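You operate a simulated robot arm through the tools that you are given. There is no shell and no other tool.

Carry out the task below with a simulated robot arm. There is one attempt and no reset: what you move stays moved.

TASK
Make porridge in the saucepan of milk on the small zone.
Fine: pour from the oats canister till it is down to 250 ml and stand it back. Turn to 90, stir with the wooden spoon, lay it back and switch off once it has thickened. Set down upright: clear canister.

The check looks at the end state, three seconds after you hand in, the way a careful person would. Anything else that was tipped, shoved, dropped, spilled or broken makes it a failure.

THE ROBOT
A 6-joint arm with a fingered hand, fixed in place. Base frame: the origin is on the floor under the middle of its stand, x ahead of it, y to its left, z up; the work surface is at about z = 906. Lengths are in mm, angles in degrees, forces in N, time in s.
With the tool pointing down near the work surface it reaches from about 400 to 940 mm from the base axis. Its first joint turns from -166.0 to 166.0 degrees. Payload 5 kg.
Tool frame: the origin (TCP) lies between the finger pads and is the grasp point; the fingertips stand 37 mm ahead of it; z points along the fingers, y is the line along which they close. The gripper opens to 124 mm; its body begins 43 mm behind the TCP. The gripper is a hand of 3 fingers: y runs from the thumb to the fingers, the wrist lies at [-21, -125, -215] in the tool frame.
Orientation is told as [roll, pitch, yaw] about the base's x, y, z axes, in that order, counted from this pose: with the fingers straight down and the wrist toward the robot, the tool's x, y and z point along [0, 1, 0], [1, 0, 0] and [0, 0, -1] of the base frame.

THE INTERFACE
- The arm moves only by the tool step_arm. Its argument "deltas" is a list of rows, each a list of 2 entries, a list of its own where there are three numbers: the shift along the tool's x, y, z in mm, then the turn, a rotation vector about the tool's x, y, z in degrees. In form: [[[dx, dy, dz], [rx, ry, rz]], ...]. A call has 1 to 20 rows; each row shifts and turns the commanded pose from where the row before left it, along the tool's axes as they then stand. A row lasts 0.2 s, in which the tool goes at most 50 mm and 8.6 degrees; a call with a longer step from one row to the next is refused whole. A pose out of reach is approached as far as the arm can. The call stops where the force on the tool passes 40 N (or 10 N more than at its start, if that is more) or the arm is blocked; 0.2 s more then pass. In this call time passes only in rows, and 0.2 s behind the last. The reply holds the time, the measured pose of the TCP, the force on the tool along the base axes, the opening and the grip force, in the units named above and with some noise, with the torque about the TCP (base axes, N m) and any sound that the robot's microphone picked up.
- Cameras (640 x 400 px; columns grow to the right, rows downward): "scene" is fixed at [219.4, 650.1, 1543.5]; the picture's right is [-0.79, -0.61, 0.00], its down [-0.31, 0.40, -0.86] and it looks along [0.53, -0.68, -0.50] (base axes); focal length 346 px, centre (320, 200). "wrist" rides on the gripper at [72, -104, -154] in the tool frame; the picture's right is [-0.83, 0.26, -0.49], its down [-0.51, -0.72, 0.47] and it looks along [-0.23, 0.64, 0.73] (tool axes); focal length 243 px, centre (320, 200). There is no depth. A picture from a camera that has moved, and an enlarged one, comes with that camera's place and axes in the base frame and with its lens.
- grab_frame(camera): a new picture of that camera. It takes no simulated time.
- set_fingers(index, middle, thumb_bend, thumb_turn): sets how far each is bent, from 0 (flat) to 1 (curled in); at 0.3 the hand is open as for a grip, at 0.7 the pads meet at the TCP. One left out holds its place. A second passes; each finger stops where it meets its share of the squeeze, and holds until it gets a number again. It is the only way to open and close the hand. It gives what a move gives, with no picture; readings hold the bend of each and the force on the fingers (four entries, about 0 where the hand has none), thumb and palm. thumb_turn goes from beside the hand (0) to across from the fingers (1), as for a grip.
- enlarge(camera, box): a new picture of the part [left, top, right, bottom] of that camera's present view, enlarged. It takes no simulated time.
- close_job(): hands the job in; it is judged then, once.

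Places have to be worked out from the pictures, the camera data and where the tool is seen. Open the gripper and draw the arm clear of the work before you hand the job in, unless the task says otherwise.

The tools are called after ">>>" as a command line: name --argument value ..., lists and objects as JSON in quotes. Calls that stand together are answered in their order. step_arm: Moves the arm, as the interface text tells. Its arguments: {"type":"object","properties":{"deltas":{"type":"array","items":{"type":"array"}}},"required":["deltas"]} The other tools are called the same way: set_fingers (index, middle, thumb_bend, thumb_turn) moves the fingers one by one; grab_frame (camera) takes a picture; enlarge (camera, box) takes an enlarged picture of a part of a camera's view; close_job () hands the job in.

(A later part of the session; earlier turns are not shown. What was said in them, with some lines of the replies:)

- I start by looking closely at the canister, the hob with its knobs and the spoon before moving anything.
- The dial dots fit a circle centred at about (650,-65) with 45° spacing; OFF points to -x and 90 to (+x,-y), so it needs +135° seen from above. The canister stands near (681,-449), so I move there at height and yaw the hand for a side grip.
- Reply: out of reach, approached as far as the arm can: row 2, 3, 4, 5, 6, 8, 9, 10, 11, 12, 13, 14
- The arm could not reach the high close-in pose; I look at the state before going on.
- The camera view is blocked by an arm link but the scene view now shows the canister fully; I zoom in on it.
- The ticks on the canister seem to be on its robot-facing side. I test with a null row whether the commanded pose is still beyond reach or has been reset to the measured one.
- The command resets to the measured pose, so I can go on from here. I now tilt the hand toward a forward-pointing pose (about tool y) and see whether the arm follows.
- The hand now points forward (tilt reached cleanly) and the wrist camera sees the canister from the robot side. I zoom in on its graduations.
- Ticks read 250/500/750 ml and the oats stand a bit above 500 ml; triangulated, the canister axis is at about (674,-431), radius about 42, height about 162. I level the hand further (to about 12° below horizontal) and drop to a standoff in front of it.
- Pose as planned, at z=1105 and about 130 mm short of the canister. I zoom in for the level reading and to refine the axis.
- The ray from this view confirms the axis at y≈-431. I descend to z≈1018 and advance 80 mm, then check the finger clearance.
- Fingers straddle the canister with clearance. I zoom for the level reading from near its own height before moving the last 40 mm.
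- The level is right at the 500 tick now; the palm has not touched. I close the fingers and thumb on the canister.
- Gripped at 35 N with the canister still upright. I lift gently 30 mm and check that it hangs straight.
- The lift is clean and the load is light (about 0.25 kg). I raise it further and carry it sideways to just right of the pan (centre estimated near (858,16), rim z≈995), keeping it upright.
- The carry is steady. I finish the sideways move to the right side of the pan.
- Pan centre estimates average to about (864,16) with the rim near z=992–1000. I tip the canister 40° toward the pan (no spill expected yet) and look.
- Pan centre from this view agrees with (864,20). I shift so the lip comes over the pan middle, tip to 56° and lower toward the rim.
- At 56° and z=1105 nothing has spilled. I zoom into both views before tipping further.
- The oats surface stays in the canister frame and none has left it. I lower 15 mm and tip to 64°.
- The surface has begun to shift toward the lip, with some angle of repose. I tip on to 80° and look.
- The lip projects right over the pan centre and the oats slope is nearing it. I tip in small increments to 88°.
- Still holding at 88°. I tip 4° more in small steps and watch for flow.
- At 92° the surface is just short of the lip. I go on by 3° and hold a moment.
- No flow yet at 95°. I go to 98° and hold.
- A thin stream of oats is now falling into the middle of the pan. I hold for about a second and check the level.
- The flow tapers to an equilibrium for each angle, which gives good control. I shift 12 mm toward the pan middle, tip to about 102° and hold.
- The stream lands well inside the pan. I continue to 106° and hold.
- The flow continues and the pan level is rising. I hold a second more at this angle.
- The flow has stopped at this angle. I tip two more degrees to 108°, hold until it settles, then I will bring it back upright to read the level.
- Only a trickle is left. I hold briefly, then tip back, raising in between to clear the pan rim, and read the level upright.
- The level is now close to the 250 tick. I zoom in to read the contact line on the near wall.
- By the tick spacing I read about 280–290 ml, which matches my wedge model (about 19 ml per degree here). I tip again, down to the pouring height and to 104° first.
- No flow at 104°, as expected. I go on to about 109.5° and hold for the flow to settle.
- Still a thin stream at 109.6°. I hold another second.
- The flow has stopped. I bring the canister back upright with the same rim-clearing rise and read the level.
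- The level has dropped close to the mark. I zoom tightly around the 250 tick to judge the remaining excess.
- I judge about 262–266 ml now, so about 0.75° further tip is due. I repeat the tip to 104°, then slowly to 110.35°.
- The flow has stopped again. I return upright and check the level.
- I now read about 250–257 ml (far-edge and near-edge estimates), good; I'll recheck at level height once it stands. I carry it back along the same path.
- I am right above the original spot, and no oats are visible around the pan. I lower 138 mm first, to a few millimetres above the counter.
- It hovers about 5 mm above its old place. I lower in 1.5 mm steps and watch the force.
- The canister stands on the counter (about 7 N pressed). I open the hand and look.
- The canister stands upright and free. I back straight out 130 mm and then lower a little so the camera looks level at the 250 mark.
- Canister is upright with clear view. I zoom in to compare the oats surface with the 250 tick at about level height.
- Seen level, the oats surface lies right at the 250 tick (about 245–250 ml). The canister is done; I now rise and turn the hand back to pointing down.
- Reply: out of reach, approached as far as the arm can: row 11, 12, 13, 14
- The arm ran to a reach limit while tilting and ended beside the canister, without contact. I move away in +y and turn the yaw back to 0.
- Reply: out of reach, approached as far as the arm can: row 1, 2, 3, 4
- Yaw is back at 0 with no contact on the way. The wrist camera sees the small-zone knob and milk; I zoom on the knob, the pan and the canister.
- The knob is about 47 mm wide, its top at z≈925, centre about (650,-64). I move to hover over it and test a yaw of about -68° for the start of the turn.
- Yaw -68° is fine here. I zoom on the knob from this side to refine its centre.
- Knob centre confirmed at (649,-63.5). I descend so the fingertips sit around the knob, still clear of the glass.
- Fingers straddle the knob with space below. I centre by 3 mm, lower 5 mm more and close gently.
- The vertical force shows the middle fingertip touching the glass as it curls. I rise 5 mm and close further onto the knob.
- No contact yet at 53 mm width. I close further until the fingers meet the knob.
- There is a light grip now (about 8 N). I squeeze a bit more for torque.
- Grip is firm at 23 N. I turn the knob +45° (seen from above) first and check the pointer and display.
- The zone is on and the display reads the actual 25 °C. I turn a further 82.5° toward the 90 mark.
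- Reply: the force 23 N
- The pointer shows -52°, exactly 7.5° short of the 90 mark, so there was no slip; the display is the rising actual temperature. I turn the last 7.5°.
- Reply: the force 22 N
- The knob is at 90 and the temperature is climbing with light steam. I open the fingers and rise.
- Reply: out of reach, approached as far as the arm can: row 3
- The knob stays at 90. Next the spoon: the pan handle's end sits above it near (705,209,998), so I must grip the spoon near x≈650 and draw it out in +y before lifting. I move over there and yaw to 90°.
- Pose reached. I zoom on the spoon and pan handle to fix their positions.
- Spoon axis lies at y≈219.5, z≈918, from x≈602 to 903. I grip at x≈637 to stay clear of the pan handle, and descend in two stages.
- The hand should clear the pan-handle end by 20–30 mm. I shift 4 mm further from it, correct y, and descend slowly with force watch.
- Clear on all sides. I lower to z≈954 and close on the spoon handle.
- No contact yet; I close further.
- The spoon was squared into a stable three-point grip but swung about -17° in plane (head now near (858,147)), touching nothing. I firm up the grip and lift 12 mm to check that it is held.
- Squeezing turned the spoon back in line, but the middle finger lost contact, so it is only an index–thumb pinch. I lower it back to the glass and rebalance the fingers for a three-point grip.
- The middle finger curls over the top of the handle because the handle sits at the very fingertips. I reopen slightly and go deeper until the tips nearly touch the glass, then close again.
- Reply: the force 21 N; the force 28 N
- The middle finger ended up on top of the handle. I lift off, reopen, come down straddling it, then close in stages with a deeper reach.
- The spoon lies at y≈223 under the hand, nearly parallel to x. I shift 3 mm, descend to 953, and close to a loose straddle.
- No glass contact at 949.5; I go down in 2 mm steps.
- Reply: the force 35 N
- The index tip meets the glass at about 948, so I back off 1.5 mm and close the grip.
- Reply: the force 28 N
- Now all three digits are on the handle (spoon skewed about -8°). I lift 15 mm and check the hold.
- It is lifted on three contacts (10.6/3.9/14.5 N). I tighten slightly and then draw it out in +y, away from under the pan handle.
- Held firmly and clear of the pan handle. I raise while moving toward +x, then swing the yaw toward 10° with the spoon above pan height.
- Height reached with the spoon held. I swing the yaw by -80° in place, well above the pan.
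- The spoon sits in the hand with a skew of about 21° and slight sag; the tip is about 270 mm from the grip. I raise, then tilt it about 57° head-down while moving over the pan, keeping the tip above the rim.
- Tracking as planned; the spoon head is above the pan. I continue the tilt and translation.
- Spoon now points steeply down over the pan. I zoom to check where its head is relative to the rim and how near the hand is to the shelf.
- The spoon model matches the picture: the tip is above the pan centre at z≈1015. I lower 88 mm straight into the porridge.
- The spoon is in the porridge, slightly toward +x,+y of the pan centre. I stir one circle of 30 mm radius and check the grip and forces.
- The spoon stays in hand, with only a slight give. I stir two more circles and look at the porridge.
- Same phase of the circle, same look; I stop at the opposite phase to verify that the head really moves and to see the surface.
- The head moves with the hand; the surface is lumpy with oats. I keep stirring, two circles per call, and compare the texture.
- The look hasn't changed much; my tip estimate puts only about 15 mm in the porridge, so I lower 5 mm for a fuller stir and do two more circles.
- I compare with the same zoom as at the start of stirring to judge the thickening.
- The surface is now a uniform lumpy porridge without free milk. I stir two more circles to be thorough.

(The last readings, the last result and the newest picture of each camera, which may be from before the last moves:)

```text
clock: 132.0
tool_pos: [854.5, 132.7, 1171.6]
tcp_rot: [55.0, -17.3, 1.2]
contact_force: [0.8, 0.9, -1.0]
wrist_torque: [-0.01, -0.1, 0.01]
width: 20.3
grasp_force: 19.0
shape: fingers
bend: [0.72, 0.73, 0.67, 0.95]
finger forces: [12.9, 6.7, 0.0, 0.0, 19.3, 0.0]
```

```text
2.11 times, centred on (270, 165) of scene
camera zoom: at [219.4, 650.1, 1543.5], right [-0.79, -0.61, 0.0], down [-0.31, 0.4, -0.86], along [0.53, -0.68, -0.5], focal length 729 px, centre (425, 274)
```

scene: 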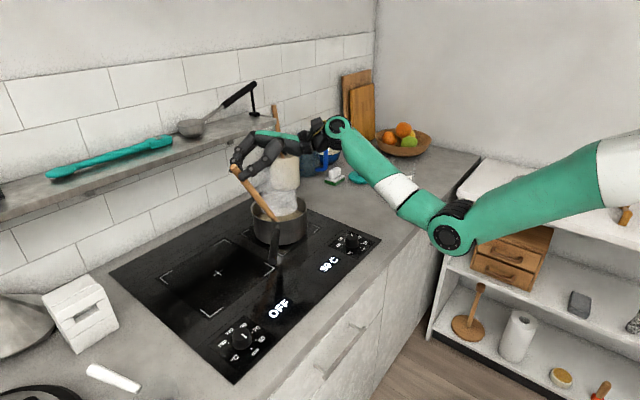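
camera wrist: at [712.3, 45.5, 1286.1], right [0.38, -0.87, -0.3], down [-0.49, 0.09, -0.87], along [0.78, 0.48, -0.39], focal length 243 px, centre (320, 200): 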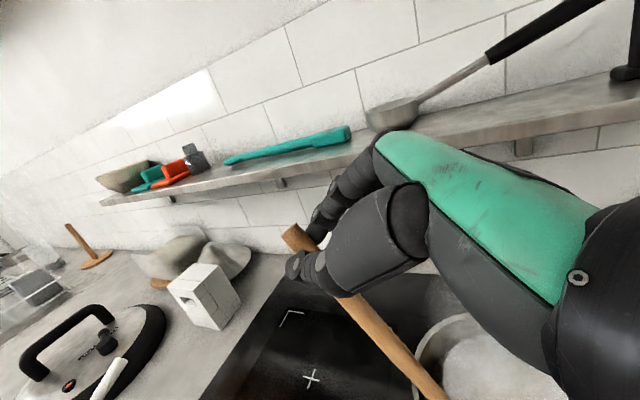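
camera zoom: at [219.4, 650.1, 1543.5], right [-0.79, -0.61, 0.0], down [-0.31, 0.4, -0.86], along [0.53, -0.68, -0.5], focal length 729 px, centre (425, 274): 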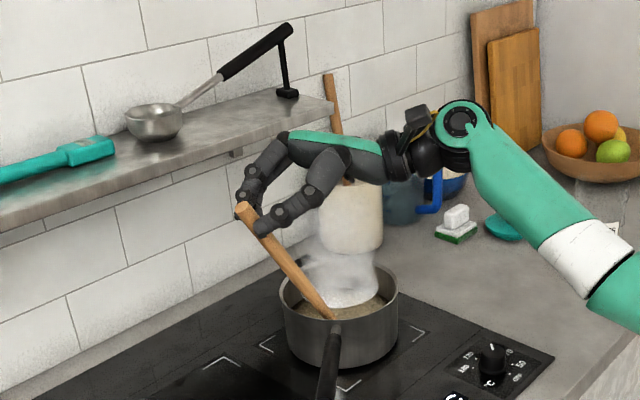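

The texture is steady, so it has thickened. I bring the spoon to the pan centre, lift it out and hold it over the pan to drip off.

>>> step_arm --deltas '[[[-5.5, 17.7, 1.6], [0, 0, 0]], [[-5.5, 17.7, 1.6], [0, 0, 0]], [[17.25, 6.5, -12], [0, 0, 0]], [[17.25, 6.5, -12], [0, 0, 0]], [[17.25, 6.5, -12], [0, 0, 0]], [[17.25, 6.5, -12], [0, 0, 0]], [[17.25, 6.5, -12], [0, 0, 0]], [[0, 0, 0], [0, 0, 0]], [[0, 0, 0], [0, 0, 0]], [[0, 0, 0], [0, 0, 0]], [[0, 0, 0], [0, 0, 0]]]'

>>> enlarge --camera "scene" --box '[190, 70, 350, 260]'

>>> enlarge --camera "wrist" --box '[200, 150, 600, 400]'

```text
clock: 134.4
tool_pos: [891.9, 129.3, 1281.0]
tcp_rot: [55.0, -17.2, 1.1]
contact_force: [0.0, 0.2, -0.1]
wrist_torque: [0.01, -0.01, -0.04]
width: 20.4
grasp_force: 19.1
shape: fingers
bend: [0.72, 0.73, 0.67, 0.95]
finger forces: [13.5, 5.8, 0.0, 0.1, 19.3, 0.0]
```

```text
2.11 times, centred on (270, 165) of scene
camera zoom: at [219.4, 650.1, 1543.5], right [-0.79, -0.61, 0.0], down [-0.31, 0.4, -0.86], along [0.53, -0.68, -0.5], focal length 729 px, centre (425, 274)
```

zoom: 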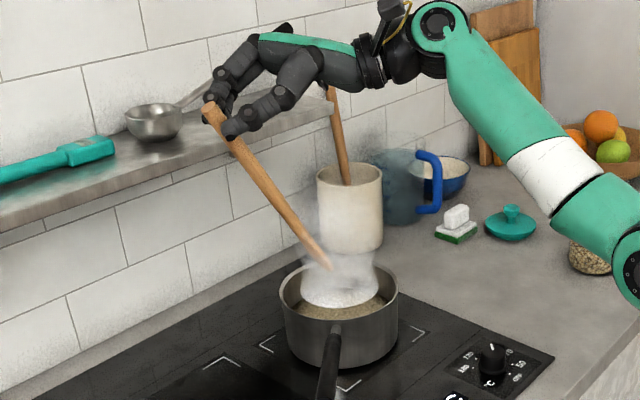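

```text
1.60 times, centred on (400, 275) of wrist
camera zoom: at [750.7, 41.7, 1391.0], right [0.38, -0.87, -0.3], down [-0.49, 0.09, -0.87], along [0.78, 0.48, -0.39], focal length 388 px, centre (192, 80)
```

zoom: 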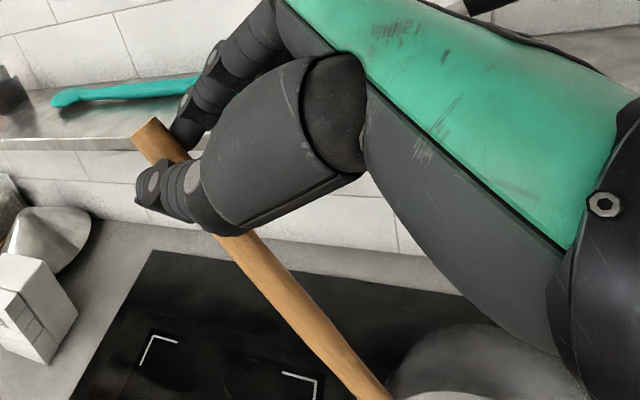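

The spoon comes out clean and is still firmly held. I retrace the path: untilt while moving back to the left-front, staying above pan height.

>>> step_arm --deltas '[[[13.1, -17.8, 18.8], [2.52, -6.66, 0]], [[15.2, -17, 17.9], [2.52, -6.66, 0]], [[17.3, -16.2, 16.8], [2.52, -6.66, 0]], [[19.1, -15.5, 15.3], [2.52, -6.66, 0]], [[20.8, -14.9, 13.7], [2.52, -6.66, 0]], [[22.3, -14.3, 11.8], [2.52, -6.66, 0]], [[23.5, -13.9, 9.8], [2.52, -6.66, 0]], [[24.5, -13.5, 7.6], [2.52, -6.66, 0]]]'

>>> grab_frame --camera "scene"

>>> grab_frame --camera "wrist"

```text
clock: 136.2
tool_pos: [753.5, 310.6, 1240.1]
tcp_rot: [-0.2, 0.1, 10.2]
contact_force: [-0.7, -0.5, -1.1]
wrist_torque: [0.11, 0.02, 0.01]
width: 20.4
grasp_force: 19.1
shape: fingers
bend: [0.72, 0.73, 0.67, 0.95]
finger forces: [13.8, 5.5, 0.1, 0.1, 19.3, 0.0]
```

```text
taken
```

scene: 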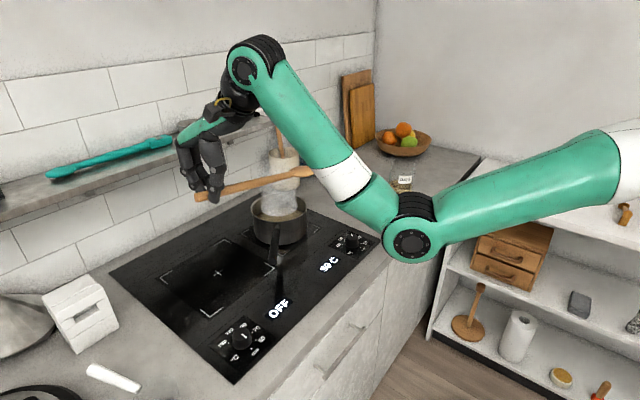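

```text
taken
camera wrist: at [637.8, 362.9, 1393.9], right [0.4, -0.77, 0.5], down [-0.62, -0.63, -0.47], along [0.67, -0.12, -0.73], focal length 243 px, centre (320, 200)
```

wrist: 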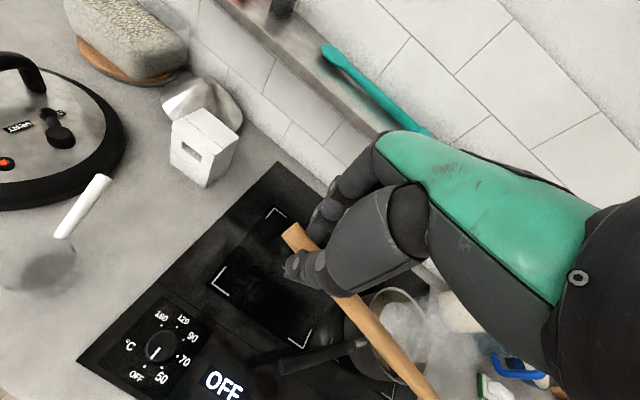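

Spoon still held with about 25° skew and a little sag. I lower to z≈1104, swing the yaw back to 90°, all above the pan rim.

>>> step_arm --deltas '[[[0, 0, 45], [0, 0, 0]], [[0, 0, 45], [0, 0, 0]], [[0, 0, 45], [0, 0, 0]], [[0, 0, 0], [0, 0, -8]], [[0, 0, 0], [0, 0, -8]], [[0, 0, 0], [0, 0, -8]], [[0, 0, 0], [0, 0, -8]], [[0, 0, 0], [0, 0, -8]], [[0, 0, 0], [0, 0, -8]], [[0, 0, 0], [0, 0, -8]], [[0, 0, 0], [0, 0, -8]], [[0, 0, 0], [0, 0, -8]], [[0, 0, 0], [0, 0, -8]]]'

>>> grab_frame --camera "scene"

```text
clock: 139.0
tool_pos: [752.4, 308.9, 1103.8]
tcp_rot: [0.1, 0.1, 90.2]
contact_force: [-0.1, -0.8, -0.8]
wrist_torque: [0.01, 0.06, 0.0]
width: 20.5
grasp_force: 19.2
shape: fingers
bend: [0.72, 0.73, 0.67, 0.95]
finger forces: [13.8, 5.6, 0.0, 0.1, 19.2, 0.0]
```

```text
taken
```

scene: 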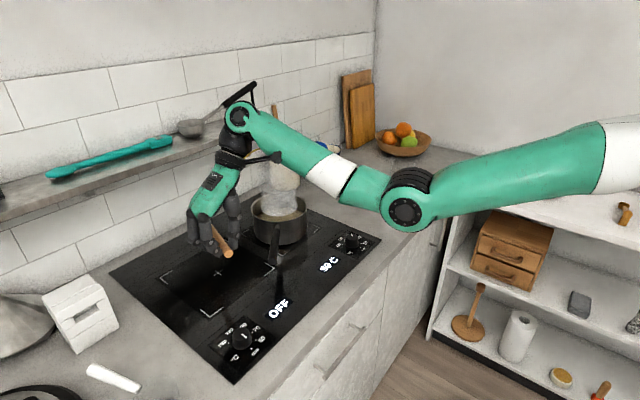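

I move back 60 mm and down 50 mm, then try 22° more yaw so the spoon points along its old direction.

>>> step_arm --deltas '[[[30, 0, 25], [0, 0, 0]], [[30, 0, 25], [0, 0, 0]], [[0, 0, 0], [0, 0, -7.4]], [[0, 0, 0], [0, 0, -7.4]], [[0, 0, 0], [0, 0, -7.4]]]'

>>> grab_frame --camera "scene"

>>> grab_frame --camera "wrist"

```text
clock: 140.2
tool_pos: [690.2, 308.1, 1053.9]
tcp_rot: [0.2, 0.2, 112.4]
contact_force: [-0.1, -0.5, -1.2]
wrist_torque: [0.01, 0.07, -0.01]
width: 20.4
grasp_force: 19.7
shape: fingers
bend: [0.72, 0.73, 0.67, 0.95]
finger forces: [13.7, 5.8, 0.1, 0.1, 19.4, 0.0]
```

```text
taken
```

scene: 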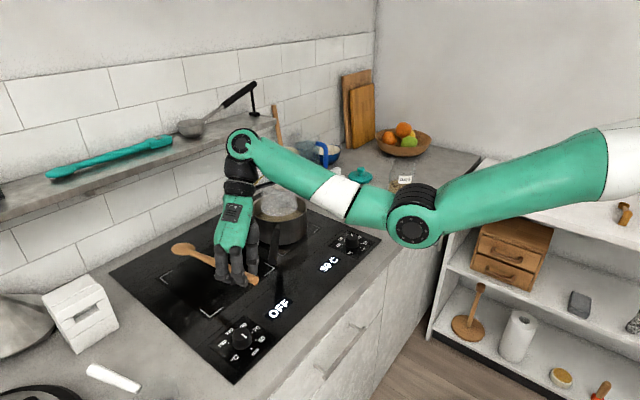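

```text
taken
camera wrist: at [663.8, 184.8, 1207.5], right [0.67, 0.56, 0.49], down [0.74, -0.48, -0.47], along [-0.03, 0.68, -0.73], focal length 243 px, centre (320, 200)
```

wrist: 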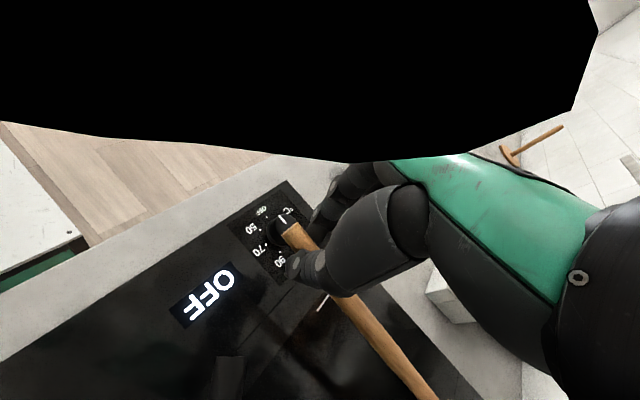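

Yaw 112° works. I zoom to measure the spoon's direction.

>>> enlarge --camera "scene" --box '[150, 190, 310, 330]'

```text
2.86 times, centred on (230, 260) of scene
camera zoom: at [219.4, 650.1, 1543.5], right [-0.79, -0.61, 0.0], down [-0.31, 0.4, -0.86], along [0.53, -0.68, -0.5], focal length 990 px, centre (577, 29)
```

zoom: 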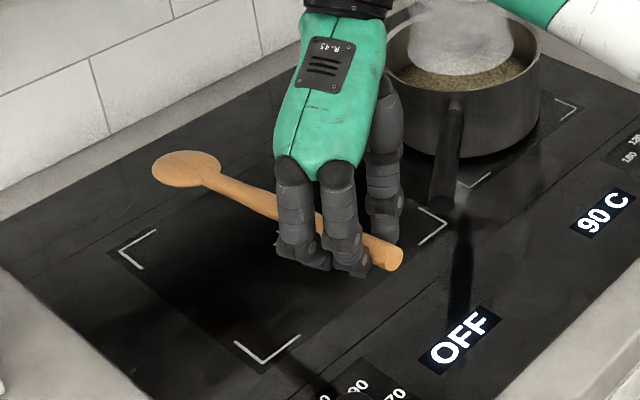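

The spoon points within a few degrees of its old direction. I correct 4°, then descend to z≈975 beside the old place, clear of the pan handle.

>>> step_arm --deltas '[[[0, 0, 0], [0, 0, 4]], [[19, 6.3, 25], [0, 0, 0]], [[19, 6.3, 25], [0, 0, 0]], [[14.6, 7, 18], [0, 0, 0]], [[0, 0, 9], [0, 0, 0]]]'

>>> enlarge --camera "scene" --box '[170, 200, 340, 340]'

```text
clock: 141.4
tool_pos: [635.7, 312.1, 976.8]
tcp_rot: [0.1, 0.2, 108.3]
contact_force: [0.1, 0.2, -0.8]
wrist_torque: [-0.02, 0.04, -0.01]
width: 20.5
grasp_force: 19.1
shape: fingers
bend: [0.72, 0.73, 0.67, 0.95]
finger forces: [13.8, 5.7, 0.0, 0.0, 19.5, 0.0]
```

```text
2.86 times, centred on (255, 270) of scene
camera zoom: at [219.4, 650.1, 1543.5], right [-0.79, -0.61, 0.0], down [-0.31, 0.4, -0.86], along [0.53, -0.68, -0.5], focal length 990 px, centre (506, 0)
```

zoom: 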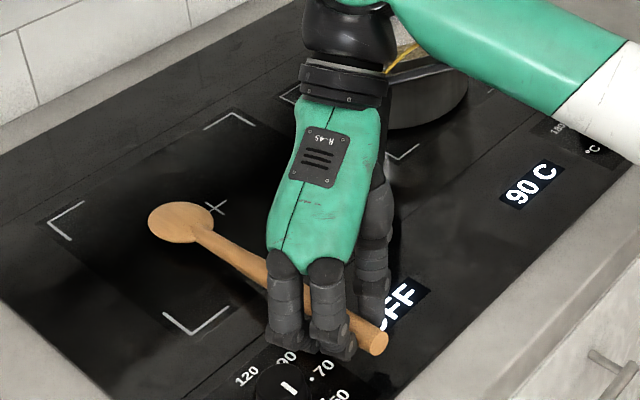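

The spoon is parallel to its old line (-0.6°). I slide it under the pan handle's end by 83 mm in -y.

>>> step_arm --deltas '[[[10, -25.8, 0], [0, 0, 0]], [[10, -25.8, 0], [0, 0, 0]], [[10, -25.8, 0], [0, 0, 0]]]'

>>> enlarge --camera "scene" --box '[190, 180, 360, 320]'

```text
clock: 142.2
tool_pos: [631.7, 227.0, 977.3]
tcp_rot: [0.2, 0.2, 108.2]
contact_force: [0.2, 0.2, 0.3]
wrist_torque: [0.01, 0.06, -0.04]
width: 20.4
grasp_force: 19.4
shape: fingers
bend: [0.72, 0.73, 0.67, 0.95]
finger forces: [13.7, 5.6, 0.0, 0.1, 19.4, 0.0]
```

```text
2.86 times, centred on (275, 250) of scene
camera zoom: at [219.4, 650.1, 1543.5], right [-0.79, -0.61, 0.0], down [-0.31, 0.4, -0.86], along [0.53, -0.68, -0.5], focal length 990 px, centre (449, 57)
```

zoom: 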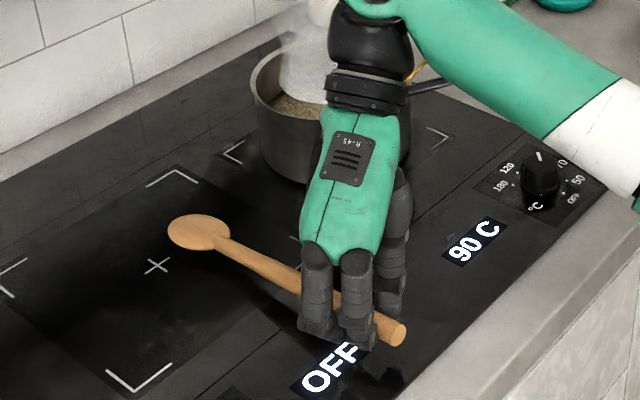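

Now over the old spot. I lower in small steps until the spoon rests on the glass.

>>> step_arm --deltas '[[[0, 0, 10], [0, 0, 0]], [[0, 0, 8], [0, 0, 0]], [[0, 0, 5], [0, 0, 0]]]'

>>> step_arm --deltas '[[[0, 0, 3], [0, 0, 0]], [[0, 0, 2], [0, 0, 0]]]'

>>> enlarge --camera "scene" --box '[190, 180, 360, 320]'

```text
clock: 143.0
tool_pos: [632.5, 226.8, 954.5]
tcp_rot: [0.1, 0.2, 108.3]
contact_force: [-0.2, -0.7, 0.0]
wrist_torque: [-0.01, -0.14, 0.06]
width: 20.5
grasp_force: 21.0
shape: fingers
bend: [0.72, 0.73, 0.67, 0.95]
finger forces: [11.8, 8.8, 0.0, 0.0, 20.4, 0.0]
```

```text
clock: 143.6
tool_pos: [631.9, 227.9, 950.4]
tcp_rot: [0.1, 0.2, 108.4]
contact_force: [-0.7, 0.0, 0.6]
wrist_torque: [-0.07, -0.19, 0.04]
width: 20.5
grasp_force: 20.1
shape: fingers
bend: [0.72, 0.73, 0.67, 0.95]
finger forces: [11.5, 9.1, 0.1, 0.1, 20.3, 0.1]
```

```text
2.86 times, centred on (275, 250) of scene
camera zoom: at [219.4, 650.1, 1543.5], right [-0.79, -0.61, 0.0], down [-0.31, 0.4, -0.86], along [0.53, -0.68, -0.5], focal length 990 px, centre (449, 57)
```

zoom: 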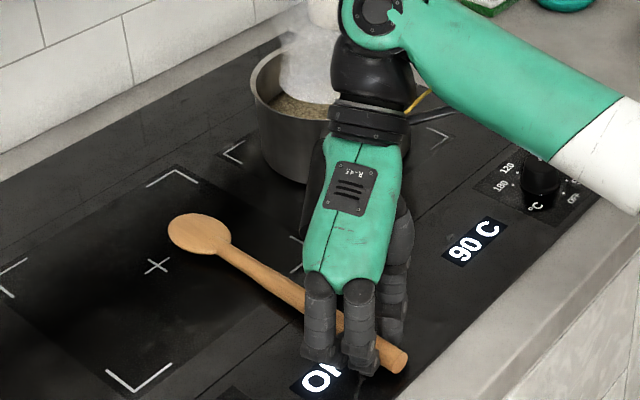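

Head and handle now lie where they were originally (E≈(608,221), head≈(867,212)). I open the fingers slightly, then more, and check.

>>> step_arm --deltas '[[[0, 0, 1.2], [0, 0, 0]]]'

>>> set_fingers --index 0.62 --middle 0.62 --thumb_bend 0.58

>>> step_arm --deltas '[[[0, 0, -5], [0, 0, 0]]]'

>>> set_fingers --index 0.45 --middle 0.45 --thumb_bend 0.45

>>> enlarge --camera "scene" --box '[190, 180, 360, 320]'

```text
clock: 144.0
tool_pos: [632.1, 226.8, 947.8]
tcp_rot: [0.0, 0.2, 108.4]
contact_force: [-0.3, 0.7, 1.6]
wrist_torque: [-0.03, -0.16, 0.05]
width: 20.5
grasp_force: 20.6
shape: fingers
bend: [0.72, 0.73, 0.67, 0.95]
finger forces: [11.7, 9.3, 0.1, 0.0, 20.5, 0.1]
```

```text
clock: 145.0
tool_pos: [631.9, 226.7, 947.6]
tcp_rot: [0.2, 0.2, 108.3]
contact_force: [-0.4, 1.1, -0.3]
wrist_torque: [0.0, 0.01, 0.0]
width: 37.6
grasp_force: 0.0
shape: fingers
bend: [0.62, 0.62, 0.57, 0.97]
finger forces: [0.1, 0.0, 0.0, 0.0, 0.0, 0.0]
```

```text
clock: 145.4
tool_pos: [631.6, 228.3, 953.2]
tcp_rot: [0.1, 0.1, 108.2]
contact_force: [0.2, -0.1, 0.9]
wrist_torque: [0.02, 0.0, 0.02]
width: 38.0
grasp_force: 0.2
shape: fingers
bend: [0.62, 0.62, 0.57, 0.97]
finger forces: [0.0, 0.1, 0.0, 0.0, 0.0, 0.0]
```

```text
clock: 146.4
tool_pos: [630.5, 227.4, 954.3]
tcp_rot: [0.0, 0.2, 108.3]
contact_force: [0.6, 0.4, -0.6]
wrist_torque: [-0.01, 0.02, -0.01]
width: 82.5
grasp_force: 0.0
shape: fingers
bend: [0.45, 0.45, 0.45, 0.97]
finger forces: [0.0, 0.0, 0.1, 0.0, 0.1, 0.0]
```

```text
2.86 times, centred on (275, 250) of scene
camera zoom: at [219.4, 650.1, 1543.5], right [-0.79, -0.61, 0.0], down [-0.31, 0.4, -0.86], along [0.53, -0.68, -0.5], focal length 990 px, centre (449, 57)
```

zoom: 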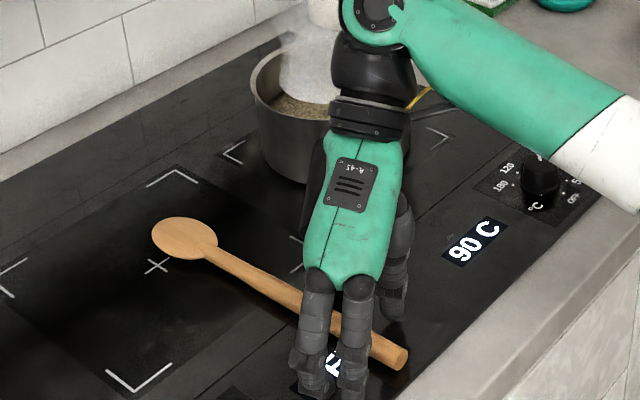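

The spoon lies flat in its place. I rise, turn back to yaw 67° and move to the knob to switch off.

>>> step_arm --deltas '[[[0, 0, -25], [0, 0, 0]], [[0, 0, -27], [0, 0, 0]], [[0, 0, -27], [0, 0, 0]], [[0, 0, 0], [0, 0, 8.25]], [[0, 0, 0], [0, 0, 8.25]], [[0, 0, 0], [0, 0, 8.25]], [[0, 0, 0], [0, 0, 8.25]], [[0, 0, 0], [0, 0, 8.25]], [[-21.7, -43.5, 0], [0, 0, 0]], [[-21.7, -43.5, 0], [0, 0, 0]], [[-21.7, -43.5, 0], [0, 0, 0]], [[-21.7, -43.5, 0], [0, 0, 0]], [[-21.7, -43.5, 0], [0, 0, 0]], [[-21.7, -43.5, 0], [0, 0, 0]]]'

>>> grab_frame --camera "scene"

```text
clock: 149.4
tool_pos: [656.7, -57.3, 1026.9]
tcp_rot: [0.0, 0.2, 67.1]
contact_force: [0.3, -0.2, -0.4]
wrist_torque: [-0.03, -0.02, -0.01]
width: 83.0
grasp_force: 0.1
shape: fingers
bend: [0.45, 0.45, 0.45, 0.97]
finger forces: [0.0, 0.1, 0.1, 0.1, 0.0, 0.1]
out of reach, approached as far as the arm can: row 3
```

```text
taken
```

scene: 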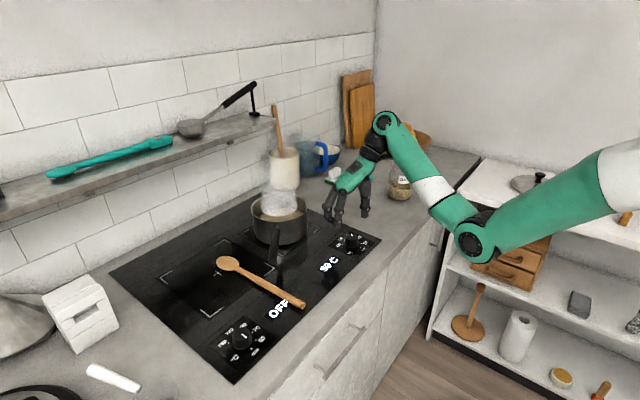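

Above the knob with a small offset. I centre and descend to the same gripping height as before (z≈953).

>>> step_arm --deltas '[[[4.6, -9, 15], [0, 0, 0]], [[0, 0, 30], [0, 0, 0]], [[0, 0, 20], [0, 0, 0]], [[0, 0, 8], [0, 0, 0]]]'

>>> enlarge --camera "scene" --box '[290, 190, 400, 280]'

```text
clock: 150.4
tool_pos: [649.2, -61.6, 950.3]
tcp_rot: [0.0, 0.2, 67.1]
contact_force: [-0.1, 0.0, 0.3]
wrist_torque: [0.01, 0.02, 0.02]
width: 83.1
grasp_force: 0.0
shape: fingers
bend: [0.45, 0.45, 0.45, 0.97]
finger forces: [0.0, 0.0, 0.0, 0.0, 0.0, 0.0]
```

```text
4.44 times, centred on (345, 235) of scene
camera zoom: at [219.4, 650.1, 1543.5], right [-0.79, -0.61, 0.0], down [-0.31, 0.4, -0.86], along [0.53, -0.68, -0.5], focal length 1539 px, centre (209, 44)
```

zoom: 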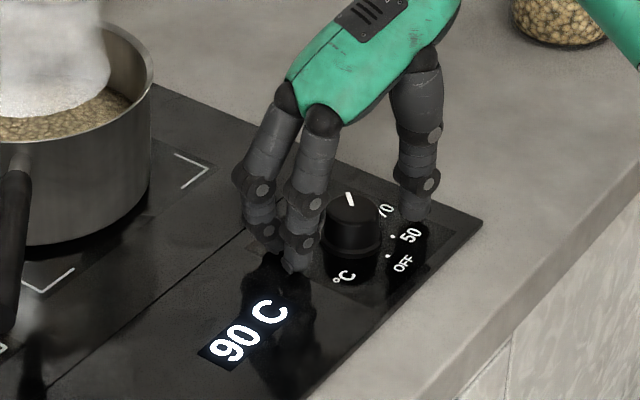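

Well placed. I rise 3 mm, close on the knob in two steps.

>>> step_arm --deltas '[[[-0.8, -1.8, -3], [0, 0, 0]]]'

>>> set_fingers --index 0.6 --middle 0.6 --thumb_bend 0.6

>>> set_fingers --index 0.74 --middle 0.74 --thumb_bend 0.76

```text
clock: 150.8
tool_pos: [650.5, -62.7, 953.6]
tcp_rot: [0.0, 0.2, 67.0]
contact_force: [-0.4, 0.0, -0.4]
wrist_torque: [0.02, 0.0, -0.02]
width: 83.0
grasp_force: 0.1
shape: fingers
bend: [0.45, 0.45, 0.45, 0.97]
finger forces: [0.0, 0.1, 0.1, 0.1, 0.0, 0.0]
```

```text
clock: 151.8
tool_pos: [649.0, -63.7, 954.0]
tcp_rot: [0.0, 0.1, 67.1]
contact_force: [-0.5, -0.4, -0.4]
wrist_torque: [-0.03, 0.02, -0.01]
width: 38.9
grasp_force: 0.9
shape: fingers
bend: [0.6, 0.6, 0.59, 0.97]
finger forces: [0.3, 0.1, 0.0, 0.1, 0.8, 0.1]
```

```text
clock: 152.8
tool_pos: [650.1, -64.4, 953.5]
tcp_rot: [0.0, 0.1, 67.0]
contact_force: [12.6, 0.8, -8.2]
wrist_torque: [0.06, -0.38, 0.02]
width: 33.6
grasp_force: 23.7
shape: fingers
bend: [0.6, 0.64, 0.63, 0.97]
finger forces: [12.9, 14.4, 0.0, 0.0, 20.0, 0.0]
```

The knob is gripped as before. I turn it back by 127.5° first.

>>> step_arm --deltas '[[[0, 0, 0], [0, 0, 7.5]], [[0, 0, 0], [0, 0, 7.5]], [[0, 0, 0], [0, 0, 7.5]], [[0, 0, 0], [0, 0, 7.5]], [[0, 0, 0], [0, 0, 7.5]], [[0, 0, 0], [0, 0, 7.5]], [[0, 0, 0], [0, 0, 7.5]], [[0, 0, 0], [0, 0, 7.5]], [[0, 0, 0], [0, 0, 7.5]], [[0, 0, 0], [0, 0, 7.5]], [[0, 0, 0], [0, 0, 7.5]], [[0, 0, 0], [0, 0, 7.5]], [[0, 0, 0], [0, 0, 7.5]], [[0, 0, 0], [0, 0, 7.5]], [[0, 0, 0], [0, 0, 7.5]], [[0, 0, 0], [0, 0, 7.5]], [[0, 0, 0], [0, 0, 7.5]]]'

>>> enlarge --camera "scene" --box '[290, 190, 400, 280]'

>>> grab_frame --camera "wrist"

```text
clock: 156.4
tool_pos: [649.4, -63.3, 953.4]
tcp_rot: [-0.2, -0.1, -60.6]
contact_force: [-2.5, -15.4, -6.0]
wrist_torque: [-0.53, 0.06, -0.02]
width: 33.8
grasp_force: 24.9
shape: fingers
bend: [0.59, 0.64, 0.65, 0.96]
finger forces: [15.0, 16.7, 0.0, 0.0, 17.5, 0.1]
```

```text
4.44 times, centred on (345, 235) of scene
camera zoom: at [219.4, 650.1, 1543.5], right [-0.79, -0.61, 0.0], down [-0.31, 0.4, -0.86], along [0.53, -0.68, -0.5], focal length 1539 px, centre (209, 44)
```

zoom: 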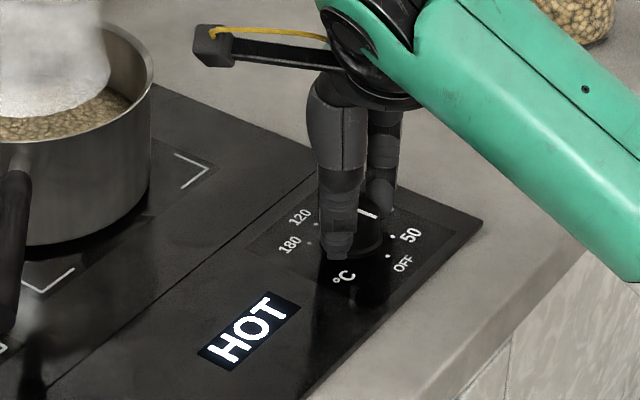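

```text
taken
camera wrist: at [661.5, 61.9, 1106.1], right [-0.59, -0.63, 0.5], down [-0.8, 0.38, -0.47], along [0.11, -0.67, -0.73], focal length 243 px, centre (320, 200)
```

wrist: 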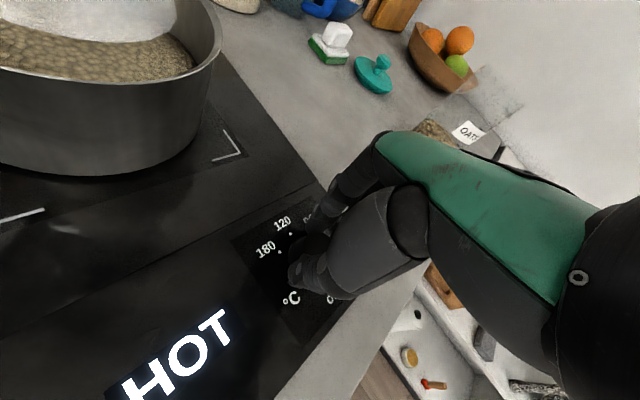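

The display now shows HOT (residual heat, zone off). I turn the last 7.5° to the OFF mark and release.

>>> step_arm --deltas '[[[0, 0, 0], [0, 0, 4]], [[0, 0, 0], [0, 0, 3.5]]]'

>>> set_fingers --index 0.45 --middle 0.45 --thumb_bend 0.45

>>> step_arm --deltas '[[[0, 0, -20], [0, 0, 0]], [[0, 0, -40], [0, 0, 0]], [[0, 0, -45], [0, 0, 0]], [[0, 0, -45], [0, 0, 0]]]'

>>> enlarge --camera "wrist" --box '[180, 200, 340, 350]'

>>> grab_frame --camera "scene"

```text
clock: 157.0
tool_pos: [650.3, -63.6, 953.2]
tcp_rot: [-0.1, -0.2, -68.0]
contact_force: [-0.3, -10.6, -3.4]
wrist_torque: [-0.4, -0.03, 0.2]
width: 33.4
grasp_force: 25.4
shape: fingers
bend: [0.59, 0.63, 0.65, 0.97]
finger forces: [14.1, 15.9, 0.1, 0.0, 20.3, 0.0]
```

```text
clock: 158.0
tool_pos: [650.7, -63.7, 953.8]
tcp_rot: [-0.3, -0.2, -68.0]
contact_force: [0.7, -0.2, 0.7]
wrist_torque: [-0.01, 0.01, 0.0]
width: 82.5
grasp_force: 0.0
shape: fingers
bend: [0.45, 0.45, 0.45, 0.97]
finger forces: [0.0, 0.1, 0.0, 0.0, 0.0, 0.1]
```

```text
clock: 159.0
tool_pos: [665.6, -71.3, 1084.1]
tcp_rot: [-0.1, -0.5, -67.7]
contact_force: [-0.1, -0.3, 0.3]
wrist_torque: [-0.01, 0.01, 0.01]
width: 82.8
grasp_force: 0.0
shape: fingers
bend: [0.45, 0.45, 0.45, 0.97]
finger forces: [0.0, 0.0, 0.1, 0.0, 0.0, 0.0]
out of reach, approached as far as the arm can: row 4
```

```text
2.67 times, centred on (260, 275) of wrist
camera zoom: at [691.7, 53.2, 1235.9], right [-0.67, -0.55, 0.49], down [-0.74, 0.47, -0.48], along [0.03, -0.69, -0.73], focal length 647 px, centre (480, 0)
```

zoom: 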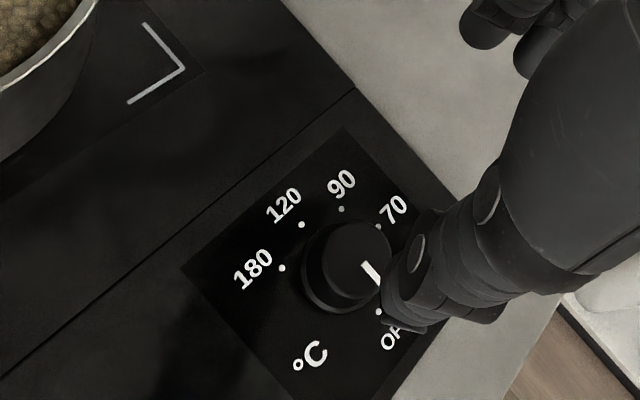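

```text
taken
```

scene: 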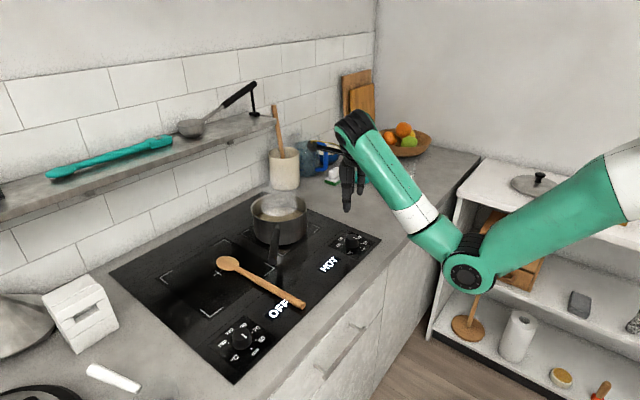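

Pointer is back at OFF and the display shows HOT. I rotate the hand back to yaw 0 and draw it up toward the start pose, then inspect everything.

>>> step_arm --deltas '[[[0, 0, 0], [0, 0, -8.5]], [[0, 0, 0], [0, 0, -8.5]], [[0, 0, 0], [0, 0, -8.5]], [[0, 0, 0], [0, 0, -8.5]], [[0, 0, 0], [0, 0, -8.5]], [[0, 0, 0], [0, 0, -8.5]], [[0, 0, 0], [0, 0, -8.5]], [[0, 0, 0], [0, 0, -8.2]], [[-4, 15, -30], [0, 0, 0]], [[-4, 15, -30], [0, 0, 0]], [[-4, 15, -30], [0, 0, 0]], [[-4, 15, -30], [0, 0, 0]]]'

>>> grab_frame --camera "wrist"

>>> grab_frame --camera "scene"

>>> enlarge --camera "scene" --box '[190, 170, 400, 330]'

```text
clock: 161.6
tool_pos: [723.0, -88.4, 1200.3]
tcp_rot: [-0.2, 0.1, -0.2]
contact_force: [-0.6, -0.1, 0.0]
wrist_torque: [0.01, 0.01, -0.03]
width: 82.7
grasp_force: 0.1
shape: fingers
bend: [0.45, 0.45, 0.45, 0.97]
finger forces: [0.0, 0.1, 0.0, 0.1, 0.0, 0.0]
```

```text
taken
camera wrist: at [619.9, -16.8, 1354.0], right [0.26, -0.83, 0.49], down [-0.72, -0.51, -0.47], along [0.64, -0.24, -0.73], focal length 243 px, centre (320, 200)
```

wrist: 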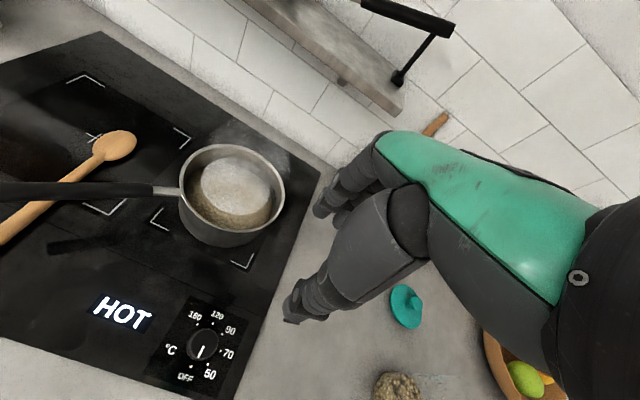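

```text
taken
```

scene: 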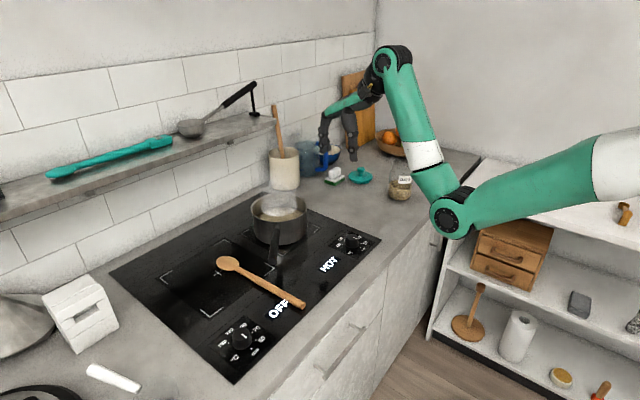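

```text
2.50 times, centred on (295, 250) of scene
camera zoom: at [219.4, 650.1, 1543.5], right [-0.79, -0.61, 0.0], down [-0.31, 0.4, -0.86], along [0.53, -0.68, -0.5], focal length 866 px, centre (382, 75)
```

zoom: 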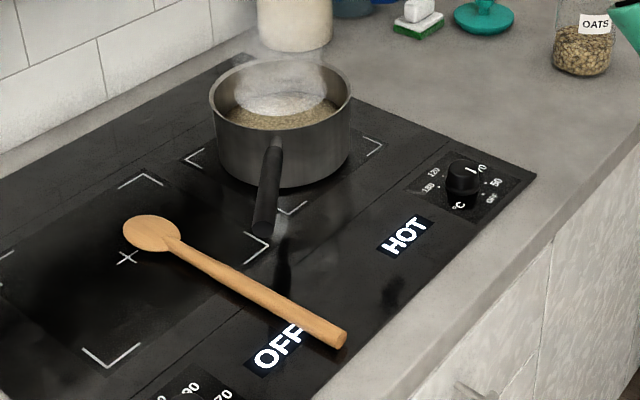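

All looks in order. I zoom in on the knob, the porridge and the canister for a last check.

>>> enlarge --camera "wrist" --box '[60, 280, 260, 400]'

>>> enlarge --camera "wrist" --box '[160, 130, 300, 260]'

>>> enlarge --camera "scene" --box '[370, 145, 434, 209]'

```text
3.20 times, centred on (160, 340) of wrist
camera zoom: at [619.9, -16.8, 1354.0], right [0.26, -0.83, 0.49], down [-0.72, -0.51, -0.47], along [0.64, -0.24, -0.73], focal length 776 px, centre (832, -248)
```

zoom: 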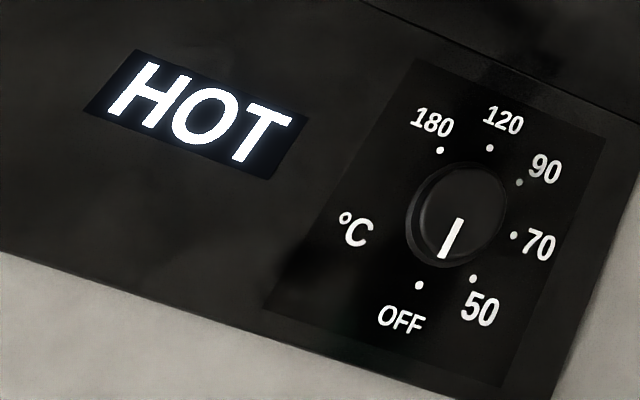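

```text
3.08 times, centred on (230, 195) of wrist
camera zoom: at [619.9, -16.8, 1354.0], right [0.26, -0.83, 0.49], down [-0.72, -0.51, -0.47], along [0.64, -0.24, -0.73], focal length 746 px, centre (597, 215)
```

zoom: 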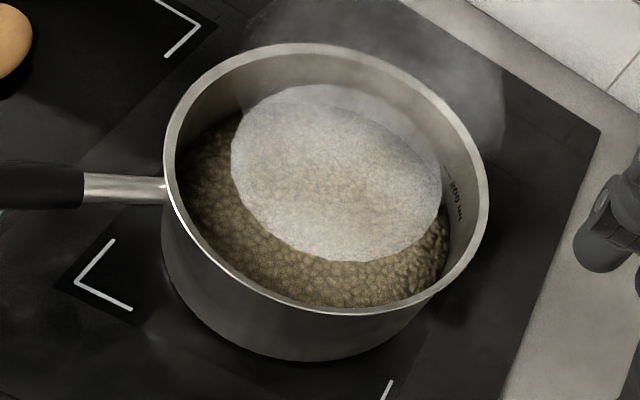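

```text
6.25 times, centred on (402, 177) of scene
camera zoom: at [219.4, 650.1, 1543.5], right [-0.79, -0.61, 0.0], down [-0.31, 0.4, -0.86], along [0.53, -0.68, -0.5], focal length 2165 px, centre (-192, 344)
```

zoom: 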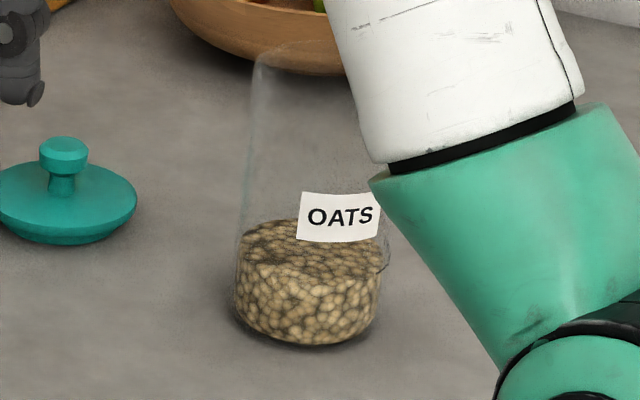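

Everything checks out: knob at OFF, porridge thick in the pan, spoon back in its place, canister upright at about 250 ml. I open the hand fully and hand in.

>>> set_fingers --index 0.3 --middle 0.3 --thumb_bend 0.3

>>> enlarge --camera "scene" --box '[190, 140, 430, 330]'

```text
clock: 162.6
tool_pos: [722.8, -89.4, 1200.7]
tcp_rot: [-0.2, 0.1, -0.3]
contact_force: [-0.6, 1.5, -0.1]
wrist_torque: [0.05, 0.01, -0.01]
width: 128.3
grasp_force: 0.0
shape: fingers
bend: [0.3, 0.3, 0.3, 0.97]
finger forces: [0.0, 0.0, 0.0, 0.1, 0.0, 0.1]
```

```text
2.11 times, centred on (310, 235) of scene
camera zoom: at [219.4, 650.1, 1543.5], right [-0.79, -0.61, 0.0], down [-0.31, 0.4, -0.86], along [0.53, -0.68, -0.5], focal length 729 px, centre (341, 126)
```

zoom: 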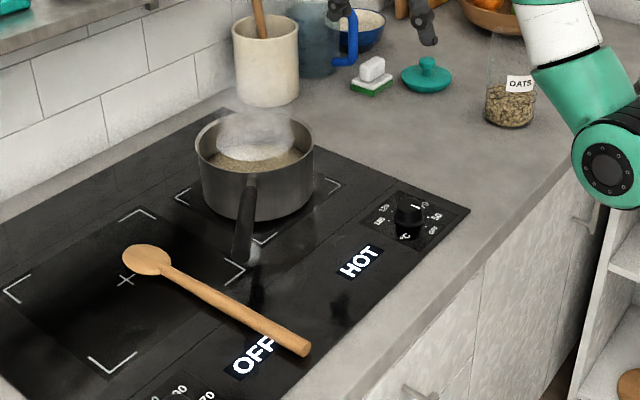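

The final view shows no spills, with the spoon laid back, the zone off (HOT is residual heat) and the canister standing upright. I hand in the job.

>>> close_job

```text
The job is handed in.
```

The porridge is made and I've handed the job in; the result of the check hasn't come back yet.

- **Oats:** I poured from the canister until the oats sat at the 250 ml mark. Read level with the mark, that is about 245–250 ml. The canister stands upright and open, about 6 mm from where it started.
- **Cooking:** I turned the small zone's knob to 90 and the display reached 90 °C. I stirred with the wooden spoon for about 23 seconds. By then the pan was a uniform, lumpy porridge with no free milk, and its look had stopped changing, so I took it as thickened. I had only its look to go by. It already looked much like that before I started stirring.
- **Spoon:** It is laid back on the hob within about 5 mm of its old place. It turned sideways in my grip a few times on the way, but it hit nothing.
- **Switch-off:** The knob is back at OFF; the display shows HOT, which I take as residual heat.

In the last pictures I saw no spills and nothing else moved. The hand is open and the arm is clear of the work.
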